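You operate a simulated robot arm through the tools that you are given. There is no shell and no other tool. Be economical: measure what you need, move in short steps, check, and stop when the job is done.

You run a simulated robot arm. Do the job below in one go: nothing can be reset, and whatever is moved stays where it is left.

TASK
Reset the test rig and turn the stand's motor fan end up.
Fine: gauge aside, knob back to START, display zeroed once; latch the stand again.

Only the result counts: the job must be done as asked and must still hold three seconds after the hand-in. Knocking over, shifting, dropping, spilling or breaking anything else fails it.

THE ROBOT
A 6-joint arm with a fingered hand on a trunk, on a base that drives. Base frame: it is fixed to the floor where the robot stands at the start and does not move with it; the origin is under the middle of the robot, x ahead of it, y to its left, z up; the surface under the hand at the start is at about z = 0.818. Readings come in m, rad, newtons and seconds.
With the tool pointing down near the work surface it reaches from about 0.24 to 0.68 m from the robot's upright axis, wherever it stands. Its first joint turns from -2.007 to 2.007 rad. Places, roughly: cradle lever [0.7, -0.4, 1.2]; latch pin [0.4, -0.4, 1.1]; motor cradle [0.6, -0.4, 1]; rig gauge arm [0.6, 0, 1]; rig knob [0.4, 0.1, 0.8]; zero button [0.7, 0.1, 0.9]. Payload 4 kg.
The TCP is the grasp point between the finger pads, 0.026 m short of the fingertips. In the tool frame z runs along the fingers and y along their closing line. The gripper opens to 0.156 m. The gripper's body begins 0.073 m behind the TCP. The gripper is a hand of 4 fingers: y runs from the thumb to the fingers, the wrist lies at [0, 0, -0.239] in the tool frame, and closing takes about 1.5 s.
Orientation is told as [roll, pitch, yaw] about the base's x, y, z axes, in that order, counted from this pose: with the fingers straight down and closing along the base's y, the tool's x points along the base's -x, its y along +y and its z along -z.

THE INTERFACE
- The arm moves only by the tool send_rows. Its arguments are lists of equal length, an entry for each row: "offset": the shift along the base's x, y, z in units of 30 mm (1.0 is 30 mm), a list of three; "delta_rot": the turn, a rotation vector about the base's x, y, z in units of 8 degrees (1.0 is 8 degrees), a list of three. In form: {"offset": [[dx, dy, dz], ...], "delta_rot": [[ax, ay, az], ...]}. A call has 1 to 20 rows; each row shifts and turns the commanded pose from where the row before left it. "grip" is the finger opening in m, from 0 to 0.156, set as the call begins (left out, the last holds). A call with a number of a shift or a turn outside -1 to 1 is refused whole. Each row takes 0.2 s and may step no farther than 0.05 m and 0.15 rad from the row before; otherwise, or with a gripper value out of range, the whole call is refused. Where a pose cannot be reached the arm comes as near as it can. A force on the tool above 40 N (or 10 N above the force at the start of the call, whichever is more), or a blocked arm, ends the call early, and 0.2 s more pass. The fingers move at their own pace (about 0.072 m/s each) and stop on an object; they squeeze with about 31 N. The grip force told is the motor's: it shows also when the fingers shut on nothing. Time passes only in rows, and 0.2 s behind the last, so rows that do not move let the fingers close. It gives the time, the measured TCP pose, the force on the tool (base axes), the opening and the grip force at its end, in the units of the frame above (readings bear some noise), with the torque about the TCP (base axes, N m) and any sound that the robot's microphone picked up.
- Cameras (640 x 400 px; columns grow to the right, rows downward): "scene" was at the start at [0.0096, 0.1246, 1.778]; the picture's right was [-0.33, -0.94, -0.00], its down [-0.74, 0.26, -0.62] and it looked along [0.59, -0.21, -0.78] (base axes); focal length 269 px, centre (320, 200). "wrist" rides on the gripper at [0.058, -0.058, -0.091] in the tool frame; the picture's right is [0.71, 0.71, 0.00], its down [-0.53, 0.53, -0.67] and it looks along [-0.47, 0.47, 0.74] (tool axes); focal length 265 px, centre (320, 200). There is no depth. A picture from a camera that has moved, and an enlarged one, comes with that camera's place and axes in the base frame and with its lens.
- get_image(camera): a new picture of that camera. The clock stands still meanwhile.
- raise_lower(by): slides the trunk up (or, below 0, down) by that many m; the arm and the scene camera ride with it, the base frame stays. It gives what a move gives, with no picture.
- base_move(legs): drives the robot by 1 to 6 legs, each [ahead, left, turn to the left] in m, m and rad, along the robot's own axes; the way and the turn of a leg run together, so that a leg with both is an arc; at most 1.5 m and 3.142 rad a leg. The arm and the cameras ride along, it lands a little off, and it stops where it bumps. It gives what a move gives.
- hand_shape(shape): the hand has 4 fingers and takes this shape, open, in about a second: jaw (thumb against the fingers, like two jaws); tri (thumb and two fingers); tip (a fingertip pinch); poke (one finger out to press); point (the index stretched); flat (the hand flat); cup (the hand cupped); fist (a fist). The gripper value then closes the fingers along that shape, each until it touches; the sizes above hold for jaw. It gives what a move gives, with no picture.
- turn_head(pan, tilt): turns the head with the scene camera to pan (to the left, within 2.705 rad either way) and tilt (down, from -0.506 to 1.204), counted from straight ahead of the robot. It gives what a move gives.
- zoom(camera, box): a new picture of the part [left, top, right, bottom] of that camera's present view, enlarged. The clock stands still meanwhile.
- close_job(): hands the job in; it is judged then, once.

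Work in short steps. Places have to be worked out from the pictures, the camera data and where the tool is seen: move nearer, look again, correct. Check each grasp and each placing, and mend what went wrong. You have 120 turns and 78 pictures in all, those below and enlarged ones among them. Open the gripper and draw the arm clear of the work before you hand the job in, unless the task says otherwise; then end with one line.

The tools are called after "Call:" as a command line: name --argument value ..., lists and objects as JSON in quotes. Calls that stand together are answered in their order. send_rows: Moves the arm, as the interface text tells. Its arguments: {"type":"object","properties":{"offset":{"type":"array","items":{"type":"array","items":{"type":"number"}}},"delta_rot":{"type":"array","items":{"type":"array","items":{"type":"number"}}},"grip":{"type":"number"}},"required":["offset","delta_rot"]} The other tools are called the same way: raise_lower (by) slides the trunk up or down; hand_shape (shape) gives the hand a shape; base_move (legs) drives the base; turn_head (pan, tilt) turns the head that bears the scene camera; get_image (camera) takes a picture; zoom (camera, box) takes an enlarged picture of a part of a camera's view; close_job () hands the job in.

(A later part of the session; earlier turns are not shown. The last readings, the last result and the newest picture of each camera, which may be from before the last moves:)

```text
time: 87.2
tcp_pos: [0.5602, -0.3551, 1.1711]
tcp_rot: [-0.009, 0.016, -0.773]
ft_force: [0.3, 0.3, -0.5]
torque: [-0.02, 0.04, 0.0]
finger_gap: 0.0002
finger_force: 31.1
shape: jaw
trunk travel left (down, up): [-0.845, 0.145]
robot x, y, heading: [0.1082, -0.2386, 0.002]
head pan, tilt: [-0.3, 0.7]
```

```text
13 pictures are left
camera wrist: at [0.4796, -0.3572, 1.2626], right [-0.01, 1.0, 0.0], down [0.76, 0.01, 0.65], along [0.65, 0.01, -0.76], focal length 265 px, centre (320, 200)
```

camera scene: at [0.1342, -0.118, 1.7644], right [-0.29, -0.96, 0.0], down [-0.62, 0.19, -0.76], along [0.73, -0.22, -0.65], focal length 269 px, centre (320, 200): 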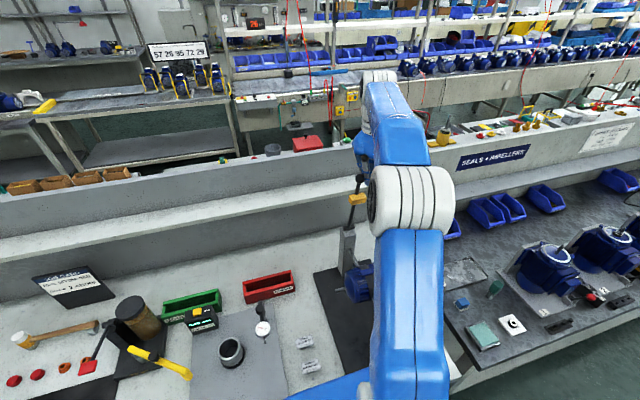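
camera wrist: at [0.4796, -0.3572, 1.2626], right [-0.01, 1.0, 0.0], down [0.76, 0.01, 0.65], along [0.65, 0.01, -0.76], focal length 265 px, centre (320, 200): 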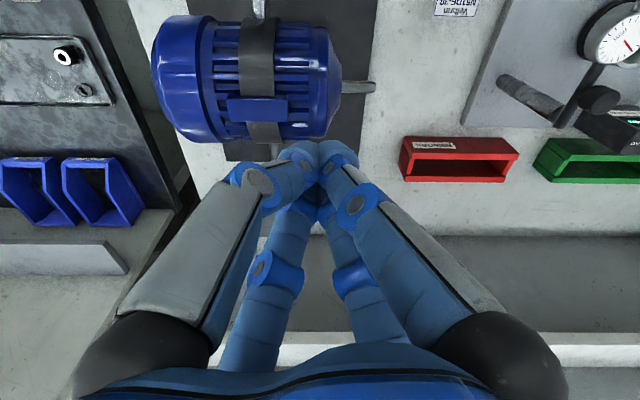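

Motor axis at x≈0.565, z≈0.985; body's shaft end at y≈-0.335. I descend and press on its top near that end, in small steps.

Call:
send_rows --offset '[[0.1, 0.1, -0.9], [0, 0, -0.9], [0, 0, -0.9], [0, 0, -0.9], [0, 0, -0.5], [0, 0, -0.4], [0, 0, -0.4]]' --delta_rot '[[0, 0, 0], [0, 0, 0], [0, 0, 0], [0, 0, 0], [0, 0, 0], [0, 0, 0], [0, 0, 0]]'

Call:
zoom --camera "wrist" --box '[140, 0, 440, 200]'

```text
time: 88.7
tcp_pos: [0.5547, -0.3423, 1.0342]
tcp_rot: [-0.017, 0.034, -0.77]
ft_force: [-11.9, 26.5, 8.7]
torque: [0.6, 0.27, 0.03]
finger_gap: 0.0002
finger_force: 31.2
shape: jaw
trunk travel left (down, up): [-0.845, 0.145]
robot x, y, heading: [0.1087, -0.2411, 0.004]
head pan, tilt: [-0.3, 0.7]
stopped in row 7: the force on the tool passed its limit at 48 N (the readings are from after the stop); the commanded pose is now the measured one
```

```text
2.00 times, centred on (290, 100) of wrist
camera zoom: at [0.4759, -0.3467, 1.1275], right [-0.01, 1.0, 0.01], down [0.77, 0.0, 0.64], along [0.64, 0.02, -0.77], focal length 531 px, centre (380, 400)
```

zoom: 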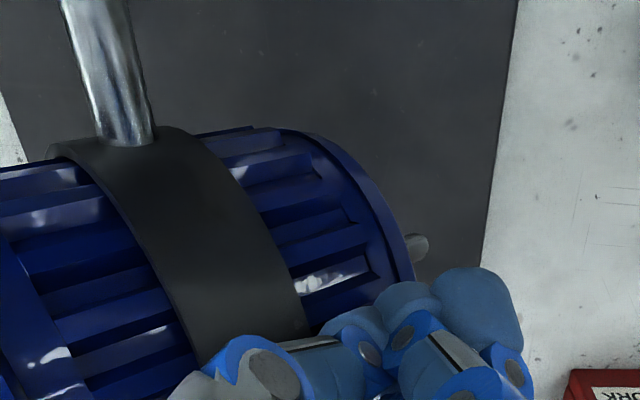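

Force rose as the tips slid on the tapered end bell. I lift off and look whether the motor tilted.

Call:
send_rows --offset '[[0, 0.4, 0.6], [0, 0, 1], [0, 0, 1], [0, 0, 1], [0, 0, 1]]' --delta_rot '[[0.1, -0.2, 0], [0, 0, 0], [0, 0, 0], [0, 0, 0], [0, 0, 0]]'

Call:
zoom --camera "scene" --box '[300, 150, 440, 340]'

```text
time: 89.9
tcp_pos: [0.5583, -0.3369, 1.1732]
tcp_rot: [0.018, 0.014, -0.769]
ft_force: [0.5, -1.0, 0.1]
torque: [0.03, -0.03, 0.0]
finger_gap: 0.0001
finger_force: 31.3
shape: jaw
trunk travel left (down, up): [-0.845, 0.145]
robot x, y, heading: [0.1118, -0.2356, -0.001]
head pan, tilt: [-0.3, 0.7]
```

```text
2.11 times, centred on (370, 245) of scene
camera zoom: at [0.1308, -0.1152, 1.7642], right [-0.29, -0.96, 0.0], down [-0.61, 0.19, -0.77], along [0.73, -0.22, -0.64], focal length 566 px, centre (215, 105)
```

zoom: 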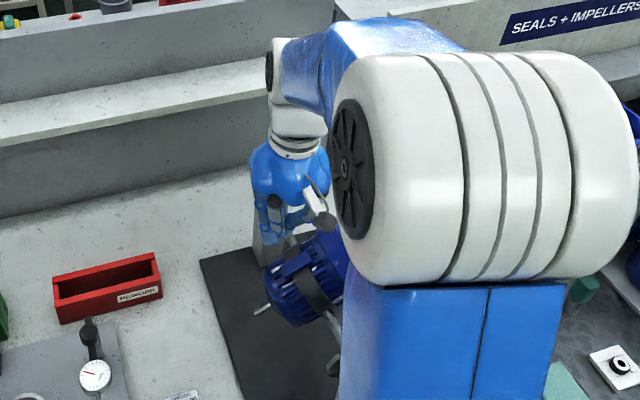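

The motor has turned ~35° the right way (shaft end down) and holds. I press the same end further down, contact now further left and lower.

Call:
send_rows --offset '[[0.2, 0.6, -0.9], [0, 0.1, -0.9], [0, 0, -0.9], [0, 0, -0.9], [0, 0, -0.7], [0, 0, -0.5], [0, 0, -0.5], [0, 0, -0.5], [0, 0, -0.5], [0, 0, -0.5]]' --delta_rot '[[-0.1, 0, 0], [0, 0, 0], [0, 0, 0], [0, 0, 0], [0, 0, 0], [0, 0, 0], [0, 0, 0], [0, 0, 0], [0, 0, 0], [0, 0, 0]]'

Call:
zoom --camera "scene" --box '[300, 150, 440, 340]'

```text
time: 92.1
tcp_pos: [0.5676, -0.3164, 0.9704]
tcp_rot: [0.006, 0.004, -0.77]
ft_force: [-0.3, -0.5, 0.7]
torque: [-0.02, 0.02, -0.01]
finger_gap: 0.0001
finger_force: 30.8
shape: jaw
trunk travel left (down, up): [-0.845, 0.145]
robot x, y, heading: [0.1116, -0.2378, 0.003]
head pan, tilt: [-0.3, 0.7]
```

```text
2.11 times, centred on (370, 245) of scene
camera zoom: at [0.1326, -0.1147, 1.7642], right [-0.29, -0.96, 0.0], down [-0.62, 0.19, -0.76], along [0.73, -0.22, -0.64], focal length 566 px, centre (215, 105)
```

zoom: 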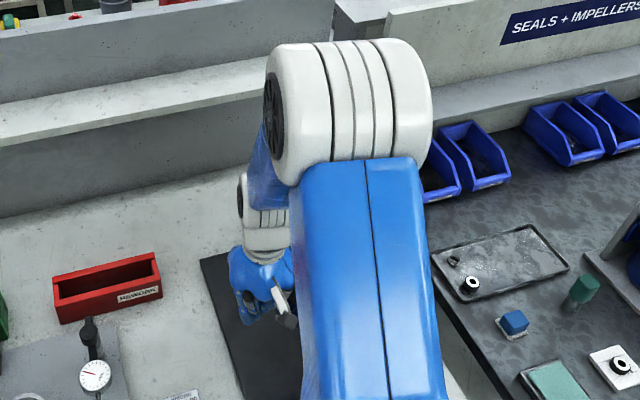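

No contact force at the end; I look with the wrist camera to see how far it turned.

Call:
get_image --camera "wrist"

```text
9 pictures are left
camera wrist: at [0.4843, -0.3189, 1.0592], right [-0.01, 1.0, 0.01], down [0.74, 0.01, 0.67], along [0.67, 0.02, -0.74], focal length 265 px, centre (320, 200)
```

wrist: 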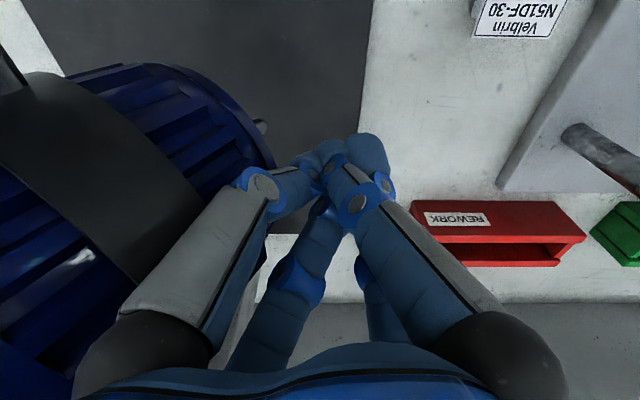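

The fingers have passed the motor's end; the shaft tip direction gives a tilt of ~55°. Next I go over the top to the other side and push the raised fan end toward +y.

Call:
send_rows --offset '[[0, 0.2, 1], [0, 0, 1], [0, 0, 1], [0, 0, 1], [0, 0, 1], [0, 0, 1], [0, 0, 1], [0, 0, 1], [0, 0, 1], [0, 0, 0.8], [0, -1, 0], [0, -1, 0], [0, -1, 0], [0, -1, 0], [0, -1, 0], [0, -1, 0], [0, -1, 0], [0, -1, 0], [0, -0.6, 0]]' --delta_rot '[[0, 0, 0], [0, 0, 0], [0, 0, 0], [0, 0, 0], [0, 0, 0], [0, 0, 0], [0, 0, 0], [0, 0, 0], [0, 0, 0], [0, 0, 0], [0, 0, 0], [0, 0, 0], [0, 0, 0], [0, 0, 0], [0, 0, 0], [0, 0, 0], [0, 0, 0], [0, 0, 0], [0, 0, 0]]'

Call:
get_image --camera "wrist"

```text
time: 96.1
tcp_pos: [0.5671, -0.5685, 1.2628]
tcp_rot: [0.006, 0.006, -0.772]
ft_force: [-1.8, -0.3, 0.4]
torque: [0.01, 0.03, 0.03]
finger_gap: 0.0001
finger_force: 30.4
shape: jaw
trunk travel left (down, up): [-0.845, 0.145]
robot x, y, heading: [0.1112, -0.2365, 0.006]
head pan, tilt: [-0.3, 0.7]
```

```text
8 pictures are left
camera wrist: at [0.4847, -0.5721, 1.3536], right [-0.01, 1.0, 0.01], down [0.74, 0.01, 0.67], along [0.67, 0.02, -0.74], focal length 265 px, centre (320, 200)
```

wrist: 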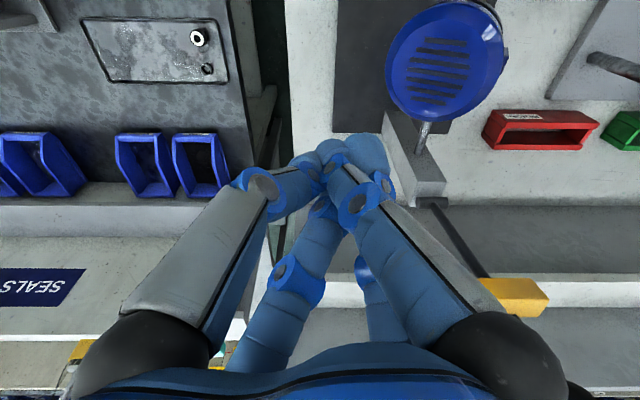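

The fan end is raised to ~60°. I descend to contact height and push it toward +y.

Call:
send_rows --offset '[[0, 0, -1], [0, 0, -1], [0, 0, -1], [0, 0, -1], [0, 0, -1], [0, 0, -1], [0, 0, -1], [0, 0, -0.2], [0, 0.5, 0], [0, 0.5, 0], [0, 0.4, 0], [0, 0.4, 0], [0, 0.4, 0], [0, 0.3, 0]]' --delta_rot '[[0, 0, 0], [0, 0, 0], [0, 0, 0], [0, 0, 0], [0, 0, 0], [0, 0, 0], [0, 0, 0], [0, 0, 0], [0, 0, 0], [0, 0, 0], [0, 0, 0], [0, 0, 0], [0, 0, 0], [0, 0, 0]]'

Call:
get_image --camera "wrist"

```text
time: 98.9
tcp_pos: [0.5708, -0.5149, 1.0541]
tcp_rot: [0.003, -0.026, -0.77]
ft_force: [-6.7, -20.4, 14.2]
torque: [0.13, 0.18, 0.39]
finger_gap: 0.0
finger_force: 30.5
shape: jaw
trunk travel left (down, up): [-0.845, 0.145]
robot x, y, heading: [0.1124, -0.2413, 0.002]
head pan, tilt: [-0.3, 0.7]
stopped in row 13: the force on the tool passed its limit at 45 N (the readings are from after the stop); the commanded pose is now the measured one
```

```text
7 pictures are left
camera wrist: at [0.4851, -0.5154, 1.1431], right [-0.01, 1.0, -0.02], down [0.73, 0.02, 0.68], along [0.68, 0.0, -0.73], focal length 265 px, centre (320, 200)
```

wrist: 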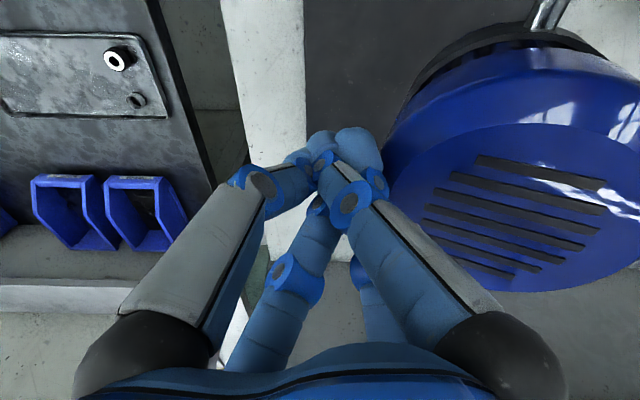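

Now at about 77°. I raise the contact for more leverage and push on slowly.

Call:
send_rows --offset '[[0, -0.3, 0], [0, 0, 0.6], [0, 0.3, 0.1], [0, 0.15, 0], [0, 0.15, 0], [0, 0.15, 0], [0, 0.12, 0]]' --delta_rot '[[0, 0.2, 0], [0, 0, 0], [0, 0, 0], [0, 0, 0], [0, 0, 0], [0, 0, 0], [0, 0, 0]]'

```text
time: 100.5
tcp_pos: [0.5704, -0.4999, 1.0752]
tcp_rot: [-0.013, -0.004, -0.772]
ft_force: [-4.5, -21.6, 17.5]
torque: [-0.46, 0.33, 0.31]
finger_gap: 0.0001
finger_force: 31.2
shape: jaw
trunk travel left (down, up): [-0.845, 0.145]
robot x, y, heading: [0.1125, -0.2433, 0.003]
head pan, tilt: [-0.3, 0.7]
```

It moved on to the expected end position. I back off, rise, and go above the pin, looking at pin and motor from there.

Call:
send_rows --offset '[[0, -0.7, 0], [0, -0.3, 1], [0, 0, 1], [0, 0, 1], [0, 0, 1], [0, 0, 1], [-0.5, 0, 1], [-1, 0.9, 0], [-1, 0.9, 0], [-1, 0.9, 0], [-1, 0.9, 0], [-0.13, 0.5, 0]]' --delta_rot '[[0, 0, 0], [0, 0, 0], [0, 0, 0], [0, 0, 0], [0, 0, 0], [0, 0, 0], [0, 0, 0], [0, 0, 0], [0, 0, 0], [0, 0, 0], [0, 0, 0], [0, 0, 0]]'

Call:
get_image --camera "wrist"

```text
time: 103.1
tcp_pos: [0.4319, -0.4015, 1.2496]
tcp_rot: [-0.013, 0.005, -0.771]
ft_force: [1.2, 0.5, -0.9]
torque: [0.01, 0.01, -0.01]
finger_gap: 0.0
finger_force: 31.5
shape: jaw
trunk travel left (down, up): [-0.845, 0.145]
robot x, y, heading: [0.1085, -0.2375, 0.002]
head pan, tilt: [-0.3, 0.7]
```

```text
6 pictures are left
camera wrist: at [0.3507, -0.4026, 1.3419], right [-0.01, 1.0, -0.01], down [0.75, 0.02, 0.66], along [0.66, 0.0, -0.75], focal length 265 px, centre (320, 200)
```

wrist: 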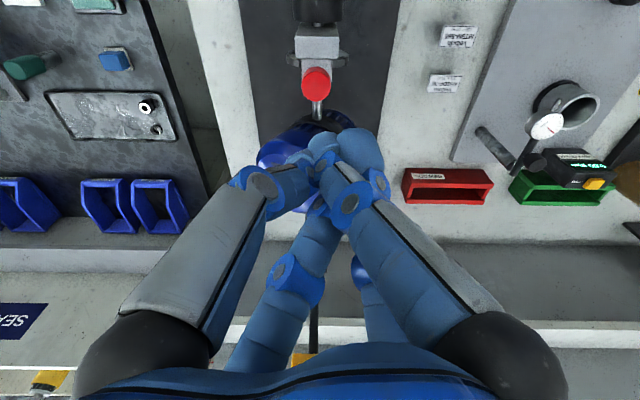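

The gauge and display still look right. I try the pin: bundle centred over the knob, pressing down slowly; if the notch is aligned it drops ~17 mm.

Call:
send_rows --offset '[[0, -0.5, -0.9], [0, 0, -0.9], [0, 0, -0.9], [0, 0, -0.9], [0, 0, -0.4], [0, 0, -0.2], [0, 0, -0.2], [0, 0, -0.2], [0, 0, -0.2], [0, 0, -0.15], [0, 0, -0.15], [0, 0, -0.15]]' --delta_rot '[[0.1, 0, 0], [0, 0, 0], [0, 0, 0], [0, 0, 0], [0, 0, 0], [0, 0, 0], [0, 0, 0], [0, 0, 0], [0, 0, 0], [0, 0, 0], [0, 0, 0], [0, 0, 0]]'

```text
time: 104.9
tcp_pos: [0.4328, -0.4182, 1.1201]
tcp_rot: [-0.001, -0.001, -0.771]
ft_force: [-8.4, 7.1, 34.6]
torque: [0.52, 0.61, -0.02]
finger_gap: 0.0
finger_force: 30.7
shape: jaw
trunk travel left (down, up): [-0.845, 0.145]
robot x, y, heading: [0.1149, -0.2381, 0.004]
head pan, tilt: [-0.3, 0.7]
stopped in row 9: the force on the tool passed its limit at 49 N (the readings are from after the stop); the commanded pose is now the measured one
```

The pin met the disc, not the notch, so the angle is slightly off. I lift and look at the motor from the front-right to measure its tilt.

Call:
send_rows --offset '[[0, 0, 0.5], [0, -0.3, 1], [0, -1, 1], [0, -1, 0], [0, -1, 0], [0, -0.7, 0]]' --delta_rot '[[0, 0, 0], [0, 0, 0], [0, 0, 0], [0, 0, 0], [0, 0, 0], [0, 0, 0]]'

Call:
zoom --camera "wrist" --box '[300, 20, 560, 220]'

```text
time: 106.3
tcp_pos: [0.4357, -0.5403, 1.1937]
tcp_rot: [-0.001, 0.003, -0.772]
ft_force: [0.1, -0.4, -0.1]
torque: [0.02, 0.02, 0.0]
finger_gap: 0.0002
finger_force: 31.3
shape: jaw
trunk travel left (down, up): [-0.845, 0.145]
robot x, y, heading: [0.115, -0.2383, 0.004]
head pan, tilt: [-0.3, 0.7]
```

```text
2.00 times, centred on (430, 120) of wrist
camera zoom: at [0.3545, -0.5422, 1.2838], right [-0.01, 1.0, 0.0], down [0.75, 0.01, 0.67], along [0.67, 0.01, -0.75], focal length 531 px, centre (100, 360)
```

zoom: 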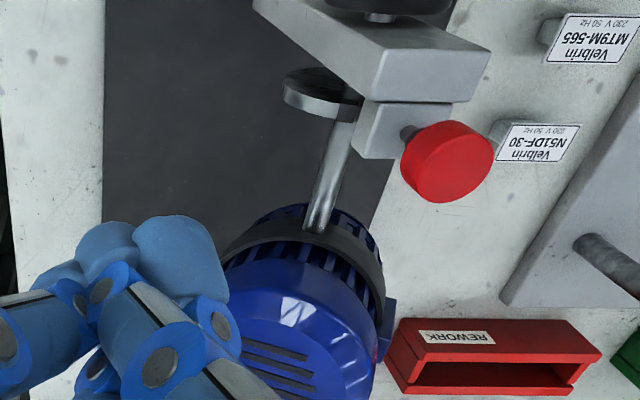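

By the band's slope the motor is at ~70°, so the last push was simply too short (no force stop). I return to the fan side and push ~25 mm further.

Call:
send_rows --offset '[[0.9, -0.2, 0], [0.9, -0.2, 0], [0.9, -0.2, 0], [0.9, 0, 0], [0.73, 0, 0], [0, 0, -1], [0, 0, -1], [0, 0, -1], [0, 0, -1], [0, 0.6, -0.1], [0, 0.5, 0], [0, 0.4, 0], [0, 0.3, 0], [0, 0.3, 0], [0, 0.3, 0], [0, 0.25, 0], [0, 0.2, 0]]' --delta_rot '[[0, 0, 0], [0, 0, 0], [0, 0, 0], [0, 0, 0], [0, 0, 0], [0, 0, 0], [0, 0, 0], [0, 0, 0], [0, 0, 0], [0, 0, 0], [0, 0, 0], [0, 0, 0], [0, 0, 0], [0, 0, 0], [0, 0, 0], [0, 0, 0], [0, 0, 0]]'

```text
time: 109.6
tcp_pos: [0.5703, -0.4893, 1.0758]
tcp_rot: [-0.004, -0.022, -0.77]
ft_force: [-1.4, -5.2, 6.9]
torque: [0.09, 0.07, 0.09]
finger_gap: 0.0
finger_force: 31.8
shape: jaw
trunk travel left (down, up): [-0.845, 0.145]
robot x, y, heading: [0.1138, -0.2429, 0.004]
head pan, tilt: [-0.3, 0.7]
stopped in row 16: the force on the tool passed its limit at 45 N (the readings are from after the stop); the commanded pose is now the measured one
```

It advanced to -0.489 with a force spike. I keep pushing in finer steps.

Call:
send_rows --offset '[[0, 0.1, 0], [0, 0.1, 0], [0, 0.1, 0], [0, 0.1, 0], [0, 0.1, 0], [0, 0.1, 0]]' --delta_rot '[[0, 0.1, 0], [0, 0, 0], [0, 0, 0], [0, 0, 0], [0, 0, 0], [0, 0, 0]]'

Call:
get_image --camera "wrist"

```text
time: 110.8
tcp_pos: [0.5726, -0.4827, 1.0786]
tcp_rot: [-0.011, -0.023, -0.769]
ft_force: [-4.6, -8.3, 12.5]
torque: [0.27, 0.12, 0.2]
finger_gap: 0.0002
finger_force: 31.3
shape: jaw
trunk travel left (down, up): [-0.845, 0.145]
robot x, y, heading: [0.1084, -0.2385, 0.006]
head pan, tilt: [-0.3, 0.7]
stopped in row 5: the force on the tool passed its limit at 42 N (the readings are from after the stop); the commanded pose is now the measured one
```

```text
4 pictures are left
camera wrist: at [0.489, -0.4825, 1.168], right [-0.02, 1.0, -0.02], down [0.74, 0.03, 0.67], along [0.68, -0.01, -0.74], focal length 265 px, centre (320, 200)
```

wrist: 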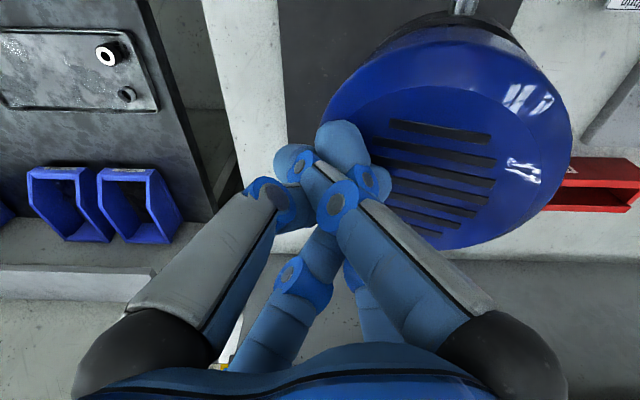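

The face centre suggests ~82°. I push a bit further with 2 mm steps.

Call:
send_rows --offset '[[0, 0.07, 0], [0, 0.07, 0], [0, 0.07, 0], [0, 0.07, 0], [0, 0.07, 0], [0, 0.07, 0]]' --delta_rot '[[0.08, 0.16, 0], [0, 0, 0], [0, 0, 0], [0, 0, 0], [0, 0, 0], [0, 0, 0]]'

```text
time: 111.8
tcp_pos: [0.5756, -0.4754, 1.0814]
tcp_rot: [-0.018, -0.011, -0.769]
ft_force: [-4.6, -7.4, 14.4]
torque: [0.26, 0.09, 0.12]
finger_gap: 0.0
finger_force: 30.9
shape: jaw
trunk travel left (down, up): [-0.845, 0.145]
robot x, y, heading: [0.1123, -0.2392, -0.0]
head pan, tilt: [-0.3, 0.7]
stopped in row 5: the force on the tool passed its limit at 41 N (the readings are from after the stop); the commanded pose is now the measured one
```

Near the nominal 90° position now. I back off, rise and test the pin again.

Call:
send_rows --offset '[[0, -0.8, 0], [0, -0.3, 1], [0, 0, 1], [0, 0, 1], [0, 0, 1], [0, 0, 1], [-0.5, 0, 0.6], [-1, 0.5, 0], [-1, 0.5, 0], [-1, 0.6, 0], [-1, 0.7, 0], [-0.26, 0.7, 0]]' --delta_rot '[[0.08, 0.08, 0], [0.05, 0, 0], [0, 0, 0], [0, 0, 0], [0, 0, 0], [0, 0, 0], [0, 0, 0], [0, 0, 0], [0, 0, 0], [0, 0, 0], [0, 0, 0], [0, 0, 0]]'

Call:
send_rows --offset '[[0, 0, -1], [0, 0, -1], [0, 0, -0.8], [0, 0, -0.6], [0, 0, -0.2], [0, 0, -0.2], [0, 0, -0.15], [0, 0, -0.15], [0, 0, -0.15], [0, 0, -0.15], [0, 0, -0.15], [0, 0, -0.15], [0, 0, -0.15]]' --delta_rot '[[0, 0, 0], [0, 0, 0], [0, 0, 0], [0, 0, 0], [0, 0, 0], [0, 0, 0], [0, 0, 0], [0, 0, 0], [0, 0, 0], [0, 0, 0], [0, 0, 0], [0, 0, 0], [0, 0, 0]]'

```text
time: 114.4
tcp_pos: [0.4311, -0.4188, 1.247]
tcp_rot: [-0.012, 0.017, -0.769]
ft_force: [-1.0, 0.5, -0.1]
torque: [0.0, 0.01, 0.0]
finger_gap: 0.0002
finger_force: 30.9
shape: jaw
trunk travel left (down, up): [-0.845, 0.145]
robot x, y, heading: [0.1135, -0.2387, 0.005]
head pan, tilt: [-0.3, 0.7]
```

```text
time: 117.2
tcp_pos: [0.4315, -0.4196, 1.1051]
tcp_rot: [-0.009, 0.009, -0.769]
ft_force: [-7.7, -5.7, 37.1]
torque: [0.27, -0.28, 0.02]
finger_gap: 0.0001
finger_force: 31.4
shape: jaw
trunk travel left (down, up): [-0.845, 0.145]
robot x, y, heading: [0.1102, -0.2394, 0.003]
head pan, tilt: [-0.3, 0.7]
```

The pin dropped ~15 mm into the notch. I press a touch more to seat it, then lift and look.

Call:
send_rows --offset '[[0, 0, -0.1], [0, 0, -0.1], [0, 0, -0.1]]' --delta_rot '[[0, 0, 0], [0, 0, 0], [0, 0, 0]]'

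Call:
send_rows --offset '[[0, 0, 0.5], [0, -0.3, 1], [0, -1, 1], [0, -1, 0], [0, -1, 0], [0, -0.7, 0]]' --delta_rot '[[0, 0, 0], [0, 0, 0], [0, 0, 0], [0, 0, 0], [0, 0, 0], [0, 0, 0]]'

Call:
zoom --camera "wrist" --box '[300, 20, 560, 220]'

```text
time: 117.6
tcp_pos: [0.4329, -0.4209, 1.1044]
tcp_rot: [-0.012, 0.002, -0.769]
ft_force: [-11.8, -1.9, 35.4]
torque: [0.4, -0.18, 0.11]
finger_gap: 0.0
finger_force: 30.9
shape: jaw
trunk travel left (down, up): [-0.845, 0.145]
robot x, y, heading: [0.1121, -0.2432, 0.007]
head pan, tilt: [-0.3, 0.7]
stopped in row 2: the force on the tool passed its limit at 51 N (the readings are from after the stop); the commanded pose is now the measured one
```

```text
time: 119.0
tcp_pos: [0.435, -0.543, 1.1756]
tcp_rot: [-0.009, 0.012, -0.771]
ft_force: [0.1, 0.0, -0.4]
torque: [0.03, 0.0, -0.01]
finger_gap: 0.0002
finger_force: 30.7
shape: jaw
trunk travel left (down, up): [-0.845, 0.145]
robot x, y, heading: [0.1118, -0.2403, 0.003]
head pan, tilt: [-0.3, 0.7]
```

```text
2.00 times, centred on (430, 120) of wrist
camera zoom: at [0.3548, -0.5444, 1.2679], right [-0.02, 1.0, 0.0], down [0.75, 0.01, 0.66], along [0.66, 0.01, -0.75], focal length 531 px, centre (100, 360)
```

zoom: 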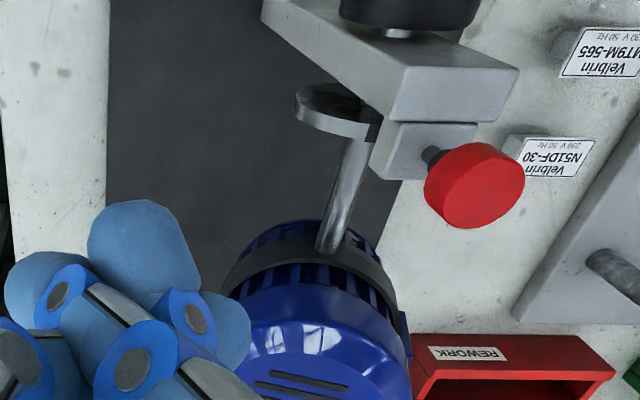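

The pin's neck is still visible — the fingers slipped beside the knob, and the motor appears ~78–80°. I push the fan end further, contacting a little lower and going to about y=-0.46.

Call:
send_rows --offset '[[0.9, -0.2, 0], [0.9, -0.2, 0], [0.9, -0.2, 0], [0.9, 0, 0], [0.73, 0, 0], [0, 0, -1], [0, 0, -1], [0, 0, -1], [0, 0.5, -0.7], [0, 0.5, 0], [0, 0.5, 0], [0, 0.4, 0], [0, 0.3, 0], [0, 0.1, 0], [0, 0.1, 0], [0, 0.1, 0], [0, 0.1, 0], [0, 0.1, 0]]' --delta_rot '[[0, 0, 0], [0, 0, 0], [0, 0, 0], [0, 0, 0], [0, 0, 0], [0, 0, 0], [0, 0, 0], [0, 0, 0], [0, 0, 0], [0, 0, 0], [0, 0, 0], [0, 0, 0], [0, 0, 0], [0, 0, 0], [0, 0, 0], [0, 0, 0], [0, 0, 0], [0, 0, 0]]'

Call:
send_rows --offset '[[0, 0.08, 0], [0, 0.08, 0], [0, 0.08, 0], [0, 0.08, 0], [0, 0.08, 0], [0, 0.08, 0], [0, 0.08, 0], [0, 0.08, 0]]' --delta_rot '[[0, 0, 0], [0, 0, 0], [0, 0, 0], [0, 0, 0], [0, 0, 0], [0, 0, 0], [0, 0, 0], [0, 0, 0]]'

```text
time: 122.0
tcp_pos: [0.5685, -0.4956, 1.0709]
tcp_rot: [-0.01, -0.014, -0.769]
ft_force: [-2.3, -11.2, 13.4]
torque: [0.22, 0.11, 0.16]
finger_gap: 0.0
finger_force: 31.0
shape: jaw
trunk travel left (down, up): [-0.845, 0.145]
robot x, y, heading: [0.1101, -0.2395, 0.002]
head pan, tilt: [-0.3, 0.7]
stopped in row 14: the force on the tool passed its limit at 44 N (the readings are from after the stop); the commanded pose is now the measured one
```

```text
time: 122.9
tcp_pos: [0.5707, -0.4903, 1.0741]
tcp_rot: [-0.01, -0.024, -0.771]
ft_force: [-1.4, -9.4, 10.4]
torque: [0.18, 0.06, 0.09]
finger_gap: 0.0
finger_force: 31.2
shape: jaw
trunk travel left (down, up): [-0.845, 0.145]
robot x, y, heading: [0.1113, -0.2387, -0.003]
head pan, tilt: [-0.3, 0.7]
stopped in row 4: the force on the tool passed its limit at 42 N (the readings are from after the stop); the commanded pose is now the measured one
```

The reaction points up as much as sideways: the tips ride on the rim's rounded edge, i.e. I'm too high. I back off, lower to TCP z≈1.03 and push again.

Call:
send_rows --offset '[[0, -0.7, 0], [0, -0.6, 0], [-0.1, 0, -0.7], [0, 0, -0.75], [0, 0.5, 0], [0, 0.3, 0], [0, 0.2, 0], [0, 0.1, 0], [0, 0.1, 0], [0, 0.1, 0], [0, 0.1, 0], [0, 0.1, 0], [0, 0.1, 0], [0, 0.1, 0]]' --delta_rot '[[0.08, 0.17, 0], [0, 0, 0], [0, 0, 0], [0, 0, 0], [0, 0, 0], [0, 0, 0], [0, 0, 0], [0, 0, 0], [0, 0, 0], [0, 0, 0], [0, 0, 0], [0, 0, 0], [0, 0, 0], [0, 0, 0]]'

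Call:
send_rows --offset '[[0, 0.1, 0], [0, 0.1, 0], [0, 0.1, 0], [0, 0.1, 0], [0, 0.1, 0], [0, 0.1, 0], [0, 0.1, 0], [0, 0.1, 0]]' --delta_rot '[[0, 0, 0], [0, 0, 0], [0, 0, 0], [0, 0, 0], [0, 0, 0], [0, 0, 0], [0, 0, 0], [0, 0, 0]]'

```text
time: 124.5
tcp_pos: [0.5666, -0.5093, 1.0376]
tcp_rot: [-0.019, -0.015, -0.769]
ft_force: [-8.6, -20.8, 16.3]
torque: [0.73, -0.1, 0.27]
finger_gap: 0.0
finger_force: 31.1
shape: jaw
trunk travel left (down, up): [-0.845, 0.145]
robot x, y, heading: [0.1082, -0.2394, 0.002]
head pan, tilt: [-0.3, 0.7]
stopped in row 7: the force on the tool passed its limit at 45 N (the readings are from after the stop); the commanded pose is now the measured one
```

```text
time: 125.1
tcp_pos: [0.5727, -0.5043, 1.036]
tcp_rot: [-0.021, -0.02, -0.771]
ft_force: [-1.1, -3.9, 3.8]
torque: [0.18, 0.0, 0.02]
finger_gap: 0.0
finger_force: 31.0
shape: jaw
trunk travel left (down, up): [-0.845, 0.145]
robot x, y, heading: [0.1103, -0.2403, 0.001]
head pan, tilt: [-0.3, 0.7]
stopped in row 3: the force on the tool passed its limit at 41 N (the readings are from after the stop); the commanded pose is now the measured one
```

The push stalls as at a stop. I withdraw the hand to the pose from which the scene camera saw the motor well and measure its angle there.

Call:
send_rows --offset '[[0, -0.8, 0], [0, -0.3, 1], [0, 0, 1], [0, 0, 1], [0, 0, 1], [0, 0, 1], [0, 0, 1], [0.2, 0.5, 1], [0.2, 0.5, 1], [0.2, 0, 1], [0, 0, 1]]' --delta_rot '[[0.15, 0.15, 0], [0, 0, 0], [0, 0, 0], [0, 0, 0], [0, 0, 0], [0, 0, 0], [0, 0, 0], [0, 0, 0], [0, 0, 0], [0, 0, 0], [0, 0, 0]]'

Call:
zoom --camera "scene" --box '[320, 220, 420, 320]'

```text
time: 127.5
tcp_pos: [0.5885, -0.5062, 1.3407]
tcp_rot: [-0.017, 0.012, -0.771]
ft_force: [0.2, 0.0, 0.4]
torque: [0.0, -0.05, 0.0]
finger_gap: 0.0
finger_force: 30.9
shape: jaw
trunk travel left (down, up): [-0.845, 0.145]
robot x, y, heading: [0.1111, -0.2394, -0.002]
head pan, tilt: [-0.3, 0.7]
```

```text
4.00 times, centred on (370, 270) of scene
camera zoom: at [0.1315, -0.1144, 1.7641], right [-0.29, -0.96, 0.0], down [-0.62, 0.19, -0.77], along [0.73, -0.22, -0.64], focal length 1076 px, centre (120, -80)
```

zoom: 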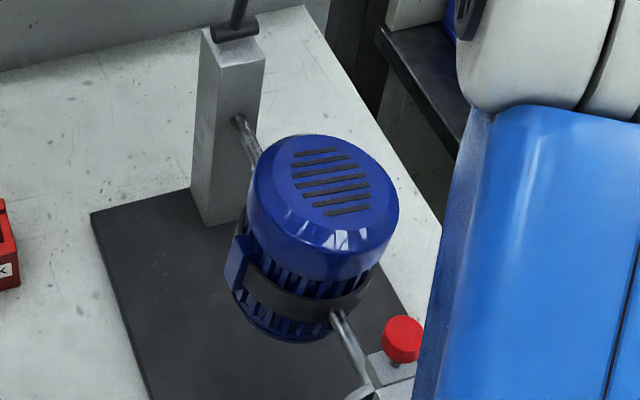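

The motor now stands within ~5° of vertical (fan end up, leaning slightly to -y). I'll straighten it by gripping the fan end from above with the open hand, which aligns it to the vertical hand.

Call:
send_rows --offset '[[-0.8, 0.3, 0], [0, 0.9, 0], [0, 0.9, 0], [0, 0.9, 0], [0, 0.1, -1], [0, 0, -1], [0, 0, -1], [0, 0, -1], [0, 0, -1]]' --delta_rot '[[0.1, 0, 0], [0, 0, 0], [0, 0, 0], [0, 0, 0], [0, 0, 0], [0, 0, 0], [0, 0, 0], [0, 0, 0], [0, 0, 0]]' --grip 0.156

Call:
send_rows --offset '[[0, 0, -0.8], [0, 0, -0.8], [0, 0, -0.8], [0, 0, -0.8], [0, 0, -0.7], [0, 0, -0.5]]' --delta_rot '[[0, 0, 0], [0, 0, 0], [0, 0, 0], [0, 0, 0], [0, 0, 0], [0, 0, 0]]'

```text
time: 129.5
tcp_pos: [0.5647, -0.4126, 1.1877]
tcp_rot: [-0.007, 0.022, -0.771]
ft_force: [0.2, 0.4, 0.0]
torque: [-0.02, 0.02, -0.03]
finger_gap: 0.1562
finger_force: 0.0
shape: jaw
trunk travel left (down, up): [-0.845, 0.145]
robot x, y, heading: [0.111, -0.2374, -0.003]
head pan, tilt: [-0.3, 0.7]
```

```text
time: 130.9
tcp_pos: [0.5645, -0.415, 1.0546]
tcp_rot: [-0.007, 0.023, -0.773]
ft_force: [-0.1, 0.7, -0.5]
torque: [-0.01, 0.0, 0.02]
finger_gap: 0.1561
finger_force: 0.0
shape: jaw
trunk travel left (down, up): [-0.845, 0.145]
robot x, y, heading: [0.1116, -0.2385, 0.001]
head pan, tilt: [-0.3, 0.7]
```

No contact on descent; I close on the fan end.

Call:
send_rows --offset '[[0, 0, 0], [0, 0, 0], [0, 0, 0], [0, 0, 0], [0, 0, 0], [0, 0, 0]]' --delta_rot '[[0, 0, 0], [0, 0, 0], [0, 0, 0], [0, 0, 0], [0, 0, 0], [0, 0, 0]]' --grip 0.08

Call:
send_rows --offset '[[0, 0.08, 0], [0, 0.08, 0], [0, 0.08, 0], [0, 0.08, 0]]' --delta_rot '[[0, 0, 0], [0, 0, 0], [0, 0, 0], [0, 0, 0]]'

```text
time: 132.3
tcp_pos: [0.5641, -0.4145, 1.0532]
tcp_rot: [-0.007, 0.023, -0.772]
ft_force: [-2.9, 0.9, -3.9]
torque: [0.01, -0.1, -0.07]
finger_gap: 0.1065
finger_force: 31.0
shape: jaw
trunk travel left (down, up): [-0.845, 0.145]
robot x, y, heading: [0.1141, -0.2397, 0.006]
head pan, tilt: [-0.3, 0.7]
```

```text
time: 133.3
tcp_pos: [0.5659, -0.4085, 1.0549]
tcp_rot: [-0.004, 0.019, -0.77]
ft_force: [-1.5, -21.8, -6.8]
torque: [-1.52, -0.06, 0.46]
finger_gap: 0.107
finger_force: 30.9
shape: jaw
trunk travel left (down, up): [-0.845, 0.145]
robot x, y, heading: [0.11, -0.2417, 0.006]
head pan, tilt: [-0.3, 0.7]
```

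Gripped at gap 107 mm; shifting +6 mm loads 22 N. I add a little more shift with a small turn about -x to bring it over.

Call:
send_rows --offset '[[0, 0.06, 0], [0, 0.06, 0], [0, 0.06, 0], [0, 0.06, 0]]' --delta_rot '[[-0.15, 0, 0], [-0.15, 0, 0], [-0.15, 0, 0], [-0.1, 0, 0]]'

```text
time: 134.3
tcp_pos: [0.5661, -0.4013, 1.0552]
tcp_rot: [-0.059, -0.032, -0.769]
ft_force: [2.6, -28.2, 1.4]
torque: [-1.97, -0.09, 0.85]
finger_gap: 0.1073
finger_force: 30.8
shape: jaw
trunk travel left (down, up): [-0.845, 0.145]
robot x, y, heading: [0.1089, -0.241, 0.002]
head pan, tilt: [-0.3, 0.7]
```

I release, straighten the hand at y=-0.407, and re-close lightly to sense by the side force where the fan end now stands.

Call:
send_rows --offset '[[0, 0, 0], [0, 0, 0], [0, 0, 0], [0, -0.1, 0], [0, -0.1, 0], [0, 0, 0]]' --delta_rot '[[0, 0, 0], [0, 0, 0], [0, 0, 0], [0.42, 0.23, 0], [0, 0, 0], [0, 0, 0]]' --grip 0.156

Call:
send_rows --offset '[[0, 0, 0], [0, 0, 0], [0, 0, 0], [0, 0, 0], [0, 0, 0], [0, 0, 0]]' --delta_rot '[[0, 0, 0], [0, 0, 0], [0, 0, 0], [0, 0, 0], [0, 0, 0], [0, 0, 0]]' --grip 0.08

```text
time: 135.7
tcp_pos: [0.566, -0.4026, 1.0543]
tcp_rot: [-0.042, 0.033, -0.771]
ft_force: [-0.1, -0.1, 0.6]
torque: [0.02, -0.01, 0.02]
finger_gap: 0.1561
finger_force: 0.1
shape: jaw
trunk travel left (down, up): [-0.845, 0.145]
robot x, y, heading: [0.1107, -0.2423, -0.003]
head pan, tilt: [-0.3, 0.7]
```

```text
time: 137.1
tcp_pos: [0.5643, -0.4041, 1.0542]
tcp_rot: [-0.042, 0.031, -0.771]
ft_force: [-2.2, -0.7, -3.1]
torque: [-0.03, -0.12, -0.09]
finger_gap: 0.1068
finger_force: 31.2
shape: jaw
trunk travel left (down, up): [-0.845, 0.145]
robot x, y, heading: [0.112, -0.2385, 0.005]
head pan, tilt: [-0.3, 0.7]
```

That closing gives no side force either way. I release and test the pin again, this time gripping the knob itself and pushing it down.

Call:
send_rows --offset '[[0, 0, 0], [0, 0, 0], [0, 0, 0], [0, 0, 1], [0, 0, 1], [0, 0, 1], [0, 0, 1], [0, 0, 1], [-0.9, 0, 0], [-0.9, 0, 0], [-0.9, -0.03, 0], [-0.9, -0.05, 0], [-0.85, -0.05, 0]]' --delta_rot '[[0, 0, 0], [0, 0, 0], [0, 0, 0], [0, 0, 0], [0.3, -0.2, 0], [0, 0, 0], [0, 0, 0], [0, 0, 0], [0, 0, 0], [0, 0, 0], [0, 0, 0], [0, 0, 0], [0, 0, 0]]' --grip 0.156

Call:
send_rows --offset '[[0, 0, 0], [0, 0, 0], [0, 0, -1], [0, 0, -1], [0, 0, -1], [0, 0, -0.2]]' --delta_rot '[[0, 0, 0], [0, 0, 0], [0, 0, 0], [0, 0, 0], [0, 0, 0], [0, 0, 0]]' --grip 0.09

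```text
time: 139.9
tcp_pos: [0.4275, -0.4076, 1.2045]
tcp_rot: [0.008, 0.038, -0.77]
ft_force: [1.0, -0.4, -0.1]
torque: [-0.02, -0.03, 0.0]
finger_gap: 0.1559
finger_force: 0.0
shape: jaw
trunk travel left (down, up): [-0.845, 0.145]
robot x, y, heading: [0.112, -0.2365, 0.0]
head pan, tilt: [-0.3, 0.7]
```

```text
time: 141.3
tcp_pos: [0.4297, -0.4086, 1.1078]
tcp_rot: [0.008, 0.041, -0.769]
ft_force: [-0.9, -0.3, -0.1]
torque: [-0.01, 0.02, -0.01]
finger_gap: 0.0905
finger_force: 0.0
shape: jaw
trunk travel left (down, up): [-0.845, 0.145]
robot x, y, heading: [0.1132, -0.2389, 0.002]
head pan, tilt: [-0.3, 0.7]
```

Call:
send_rows --offset '[[0.05, 0.03, -0.3], [0, 0, 0], [0, 0, 0], [0, 0, 0], [0, 0, 0], [0, 0, 0]]' --delta_rot '[[0, -0.28, 0], [0, 0, 0], [0, 0, 0], [0, 0, 0], [0, 0, 0], [0, 0, 0]]' --grip 0

```text
time: 142.7
tcp_pos: [0.4316, -0.4092, 1.0985]
tcp_rot: [0.036, 0.012, -0.77]
ft_force: [-2.4, 0.1, -1.1]
torque: [-0.01, 0.07, 0.06]
finger_gap: 0.0204
finger_force: 31.2
shape: jaw
trunk travel left (down, up): [-0.845, 0.145]
robot x, y, heading: [0.1101, -0.2392, 0.002]
head pan, tilt: [-0.3, 0.7]
```

The knob itself is gripped (gap 20 mm, up position). Now I push down in small steps and watch how far it travels.

Call:
send_rows --offset '[[0, 0, -0.1], [0, 0, -0.1], [0, 0, -0.1], [0, 0, -0.1], [0, 0, -0.1], [0, 0, -0.1]]' --delta_rot '[[0, 0, 0], [0, 0, 0], [0, 0, 0], [0, 0, 0], [0, 0, 0], [0, 0, 0]]'

```text
time: 144.1
tcp_pos: [0.4326, -0.4077, 1.0869]
tcp_rot: [0.037, 0.003, -0.767]
ft_force: [-10.5, 0.2, 30.7]
torque: [0.02, 0.27, -0.02]
finger_gap: 0.0214
finger_force: 31.0
shape: jaw
trunk travel left (down, up): [-0.845, 0.145]
robot x, y, heading: [0.114, -0.2364, 0.006]
head pan, tilt: [-0.3, 0.7]
stopped in row 6: the force on the tool passed its limit at 43 N (the readings are from after the stop); the commanded pose is now the measured one
```

It went down ~12 mm before resisting. I open, rise and check the pin (neck visible or not).

Call:
send_rows --offset '[[0, 0, 0], [0, 0, 0], [0, 0, 0], [0, 0, 0.7], [0, 0, 1], [0, 0, 1], [0, 0, 1]]' --delta_rot '[[0, 0, 0], [0, 0, 0], [0, 0, 0], [0, 0, 0], [-0.25, 0, 0], [0, 0, 0], [0, 0, 0]]' --grip 0.13

Call:
zoom --camera "wrist" --box '[210, 10, 450, 240]'

```text
time: 145.7
tcp_pos: [0.4338, -0.4094, 1.1948]
tcp_rot: [0.01, -0.019, -0.77]
ft_force: [0.5, 0.2, -0.3]
torque: [-0.02, -0.04, 0.0]
finger_gap: 0.1299
finger_force: 0.0
shape: jaw
trunk travel left (down, up): [-0.845, 0.145]
robot x, y, heading: [0.1114, -0.2408, 0.001]
head pan, tilt: [-0.3, 0.7]
```

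```text
1.74 times, centred on (330, 125) of wrist
camera zoom: at [0.3494, -0.41, 1.2838], right [-0.02, 1.0, -0.01], down [0.73, 0.02, 0.68], along [0.68, 0.01, -0.73], focal length 462 px, centre (303, 330)
```

zoom: 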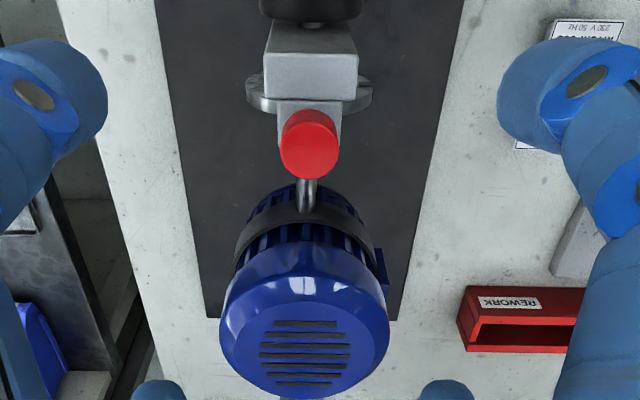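

The neck is gone and the motor stands upright with the fan up. To be sure of full seating I press straight on the knob's top with closed fingers.

Call:
send_rows --offset '[[0, 0, 0], [0, 0, 0], [0, 0, 0], [0, 0, 0], [0, 0, 0], [-0.05, -0.05, -1], [0, 0, -0.9], [0, 0, -0.5], [0, 0, -0.3], [0, 0, -0.1], [0, 0, -0.1], [0, 0, -0.1], [0, 0, -0.1], [0, 0, -0.1], [0, 0, -0.1], [0, 0, -0.1]]' --delta_rot '[[0, 0.13, 0], [0, 0, 0], [0, 0, 0], [0, 0, 0], [0, 0, 0], [0, 0, 0], [0, 0, 0], [0, 0, 0], [0, 0, 0], [0, 0, 0], [0, 0, 0], [0, 0, 0], [0, 0, 0], [0, 0, 0], [0, 0, 0], [0, 0, 0]]' --grip 0

```text
time: 148.3
tcp_pos: [0.4338, -0.4115, 1.1111]
tcp_rot: [0.001, -0.014, -0.768]
ft_force: [-5.7, 7.1, 27.1]
torque: [0.42, 0.28, 0.01]
finger_gap: 0.0
finger_force: 31.0
shape: jaw
trunk travel left (down, up): [-0.845, 0.145]
robot x, y, heading: [0.1112, -0.2405, 0.0]
head pan, tilt: [-0.3, 0.7]
stopped in row 12: the force on the tool passed its limit at 46 N (the readings are from after the stop); the commanded pose is now the measured one
```

It stops at 1.111 — 9 mm below the "up" contact, perhaps not fully home (expected ~1.103). I press again.

Call:
send_rows --offset '[[0, 0, -0.1], [0, 0, -0.1], [0, 0, -0.1], [0, 0, -0.1]]' --delta_rot '[[0, 0, 0], [0, 0, 0], [0, 0, 0], [0, 0, 0]]'

Call:
send_rows --offset '[[0, 0, -0.1], [0, 0, -0.1], [0, 0, -0.1], [0, 0, -0.1]]' --delta_rot '[[0, 0, 0], [0, 0, 0], [0, 0, 0], [0, 0, 0]]'

```text
time: 148.6
tcp_pos: [0.4366, -0.4124, 1.1102]
tcp_rot: [0.002, -0.019, -0.77]
ft_force: [-6.5, 5.7, 30.9]
torque: [0.4, 0.43, -0.01]
finger_gap: 0.0
finger_force: 30.9
shape: jaw
trunk travel left (down, up): [-0.845, 0.145]
robot x, y, heading: [0.1125, -0.24, -0.001]
head pan, tilt: [-0.3, 0.7]
stopped in row 1: the force on the tool passed its limit at 44 N (the readings are from after the stop); the commanded pose is now the measured one
```

```text
time: 149.0
tcp_pos: [0.4367, -0.4132, 1.1111]
tcp_rot: [0.002, -0.024, -0.77]
ft_force: [-7.9, 5.4, 30.6]
torque: [0.3, 0.37, 0.02]
finger_gap: 0.0
finger_force: 31.0
shape: jaw
trunk travel left (down, up): [-0.845, 0.145]
robot x, y, heading: [0.1129, -0.2437, 0.005]
head pan, tilt: [-0.3, 0.7]
stopped in row 1: the force on the tool passed its limit at 46 N (the readings are from after the stop); the commanded pose is now the measured one
```

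It is firm at 1.111. To learn whether the cradle is truly locked, I grip the fan end again and load it sideways a little: free, it moved ~13 mm at under 30 N; locked, the force should climb at once.

Call:
send_rows --offset '[[0, 0, 0.7], [0, 0, 1], [0, 0, 1], [0, 0, 0.5], [0.9, 0, 0], [0.9, 0, 0], [0.9, 0.06, 0], [0.9, 0.06, 0], [0.7, 0.06, 0], [0, 0, 0]]' --delta_rot '[[0, 0.15, 0], [0, 0, 0], [0, 0, 0], [0, 0, 0], [0, 0, 0], [0, 0, 0], [0, 0, 0], [0, 0, 0], [0, 0, 0], [0, 0, 0]]' --grip 0.156

Call:
send_rows --offset '[[0, 0, -0.9], [0, 0, -0.9], [0, 0, -0.9], [0, 0, -0.9], [0, 0, -0.9], [0, 0, -0.5]]' --delta_rot '[[0, 0, 0], [0, 0, 0], [0, 0, 0], [0, 0, 0], [0, 0, 0], [0, 0, 0]]'

Call:
send_rows --offset '[[0, 0, 0], [0, 0, 0], [0, 0, 0], [0, 0, 0], [0, 0, 0], [0, 0, 0]]' --delta_rot '[[0, 0, 0], [0, 0, 0], [0, 0, 0], [0, 0, 0], [0, 0, 0], [0, 0, 0]]' --grip 0.08

Call:
send_rows --offset '[[0, -0.08, 0], [0, -0.08, 0], [0, -0.08, 0]]' --delta_rot '[[0, 0, 0], [0, 0, 0], [0, 0, 0]]'

```text
time: 151.2
tcp_pos: [0.5679, -0.407, 1.2053]
tcp_rot: [-0.012, -0.007, -0.769]
ft_force: [-0.9, -0.3, -0.2]
torque: [0.01, 0.02, -0.01]
finger_gap: 0.1557
finger_force: 0.0
shape: jaw
trunk travel left (down, up): [-0.845, 0.145]
robot x, y, heading: [0.1122, -0.2378, -0.001]
head pan, tilt: [-0.3, 0.7]
```

```text
time: 152.6
tcp_pos: [0.5667, -0.4075, 1.0545]
tcp_rot: [-0.013, -0.007, -0.768]
ft_force: [-0.5, 0.8, -0.7]
torque: [0.0, -0.02, 0.01]
finger_gap: 0.1561
finger_force: 0.1
shape: jaw
trunk travel left (down, up): [-0.845, 0.145]
robot x, y, heading: [0.113, -0.2404, 0.001]
head pan, tilt: [-0.3, 0.7]
```

```text
time: 154.0
tcp_pos: [0.5672, -0.4083, 1.0535]
tcp_rot: [-0.012, -0.008, -0.769]
ft_force: [-0.5, -0.9, -3.8]
torque: [-0.07, 0.01, 0.16]
finger_gap: 0.1078
finger_force: 30.6
shape: jaw
trunk travel left (down, up): [-0.845, 0.145]
robot x, y, heading: [0.1136, -0.2399, 0.001]
head pan, tilt: [-0.3, 0.7]
```

```text
time: 154.8
tcp_pos: [0.5669, -0.4122, 1.0557]
tcp_rot: [-0.016, -0.003, -0.771]
ft_force: [-3.6, 21.6, -7.7]
torque: [0.42, -0.03, -0.37]
finger_gap: 0.1058
finger_force: 31.0
shape: jaw
trunk travel left (down, up): [-0.845, 0.145]
robot x, y, heading: [0.1099, -0.2402, 0.005]
head pan, tilt: [-0.3, 0.7]
```

Call:
send_rows --offset '[[0, -0.07, 0], [0, -0.07, 0], [0, -0.07, 0], [0, -0.07, 0]]' --delta_rot '[[0, 0, 0], [0, 0, 0], [0, 0, 0], [0, 0, 0]]'

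```text
time: 155.8
tcp_pos: [0.5663, -0.4176, 1.055]
tcp_rot: [-0.016, -0.003, -0.77]
ft_force: [-2.2, 37.4, -9.7]
torque: [0.92, 0.03, -0.37]
finger_gap: 0.1
finger_force: 31.2
shape: jaw
trunk travel left (down, up): [-0.845, 0.145]
robot x, y, heading: [0.1088, -0.2407, 0.002]
head pan, tilt: [-0.3, 0.7]
```

Force climbs steadily to 37 N and the fingers, not the motor, give way: the cradle acts locked. I go back, release, and press the pin once more.

Call:
send_rows --offset '[[0, 0.1, 0], [0, 0.1, 0], [0, 0.12, 0], [0, 0, 0]]' --delta_rot '[[0.05, 0, 0], [0, 0, 0], [0, 0, 0], [0, 0, 0]]'

Call:
send_rows --offset '[[0, 0, 0], [0, 0, 0], [0, 0, 0], [0, 0, 1], [0, 0, 1], [0, 0, 1], [0, 0, 1], [0, 0, 1], [-0.9, 0, 0], [-0.9, 0, 0], [-0.9, 0, 0], [-0.9, -0.06, 0], [-0.9, -0.06, 0]]' --delta_rot '[[0, 0, 0], [0, 0, 0], [0, 0, 0], [0, 0, 0], [0, 0, 0], [0, 0, 0], [0, 0, 0], [0, 0, 0], [0, 0, 0], [0, 0, 0], [0, 0, 0], [0, 0, 0], [0, 0, 0]]' --grip 0.156

Call:
send_rows --offset '[[0, 0, 0], [0, 0, 0], [0, 0, 0], [0, 0, 0], [0, 0, 0], [0, 0, 0], [0, 0, -1], [0, 0, -0.9], [0, 0, -0.5], [0, 0, -0.3], [0, 0, -0.1], [0, 0, -0.1], [0, 0, -0.1], [0, 0, -0.1], [0, 0, -0.1], [0, 0, -0.1], [0, 0, -0.1], [0, 0, -0.1], [0, 0, -0.1]]' --delta_rot '[[0, 0, 0], [0, 0, 0], [0, 0, 0], [0, 0, 0], [0, 0, 0], [0, 0, 0], [0, 0, 0], [0, 0, 0], [0, 0, 0], [0, 0, 0], [0, 0, 0], [0, 0, 0], [0, 0, 0], [0, 0, 0], [0, 0, 0], [0, 0, 0], [0, 0, 0], [0, 0, 0], [0, 0, 0]]' --grip 0

```text
time: 156.8
tcp_pos: [0.5691, -0.4141, 1.0549]
tcp_rot: [-0.009, -0.003, -0.769]
ft_force: [-3.4, 6.9, -11.9]
torque: [0.58, 0.16, -0.04]
finger_gap: 0.1034
finger_force: 31.6
shape: jaw
trunk travel left (down, up): [-0.845, 0.145]
robot x, y, heading: [0.1155, -0.2373, 0.004]
head pan, tilt: [-0.3, 0.7]
```

```text
time: 159.6
tcp_pos: [0.4318, -0.416, 1.2058]
tcp_rot: [-0.009, -0.004, -0.768]
ft_force: [-0.4, -0.7, -0.9]
torque: [-0.02, 0.0, 0.01]
finger_gap: 0.1559
finger_force: 0.0
shape: jaw
trunk travel left (down, up): [-0.845, 0.145]
robot x, y, heading: [0.1141, -0.2393, 0.006]
head pan, tilt: [-0.3, 0.7]
```

```text
time: 163.1
tcp_pos: [0.4335, -0.4201, 1.1104]
tcp_rot: [-0.005, -0.013, -0.768]
ft_force: [-4.2, 5.1, 28.2]
torque: [0.4, 0.22, -0.01]
finger_gap: 0.0
finger_force: 30.8
shape: jaw
trunk travel left (down, up): [-0.845, 0.145]
robot x, y, heading: [0.1101, -0.2403, 0.004]
head pan, tilt: [-0.3, 0.7]
stopped in row 17: the force on the tool passed its limit at 46 N (the readings are from after the stop); the commanded pose is now the measured one
```

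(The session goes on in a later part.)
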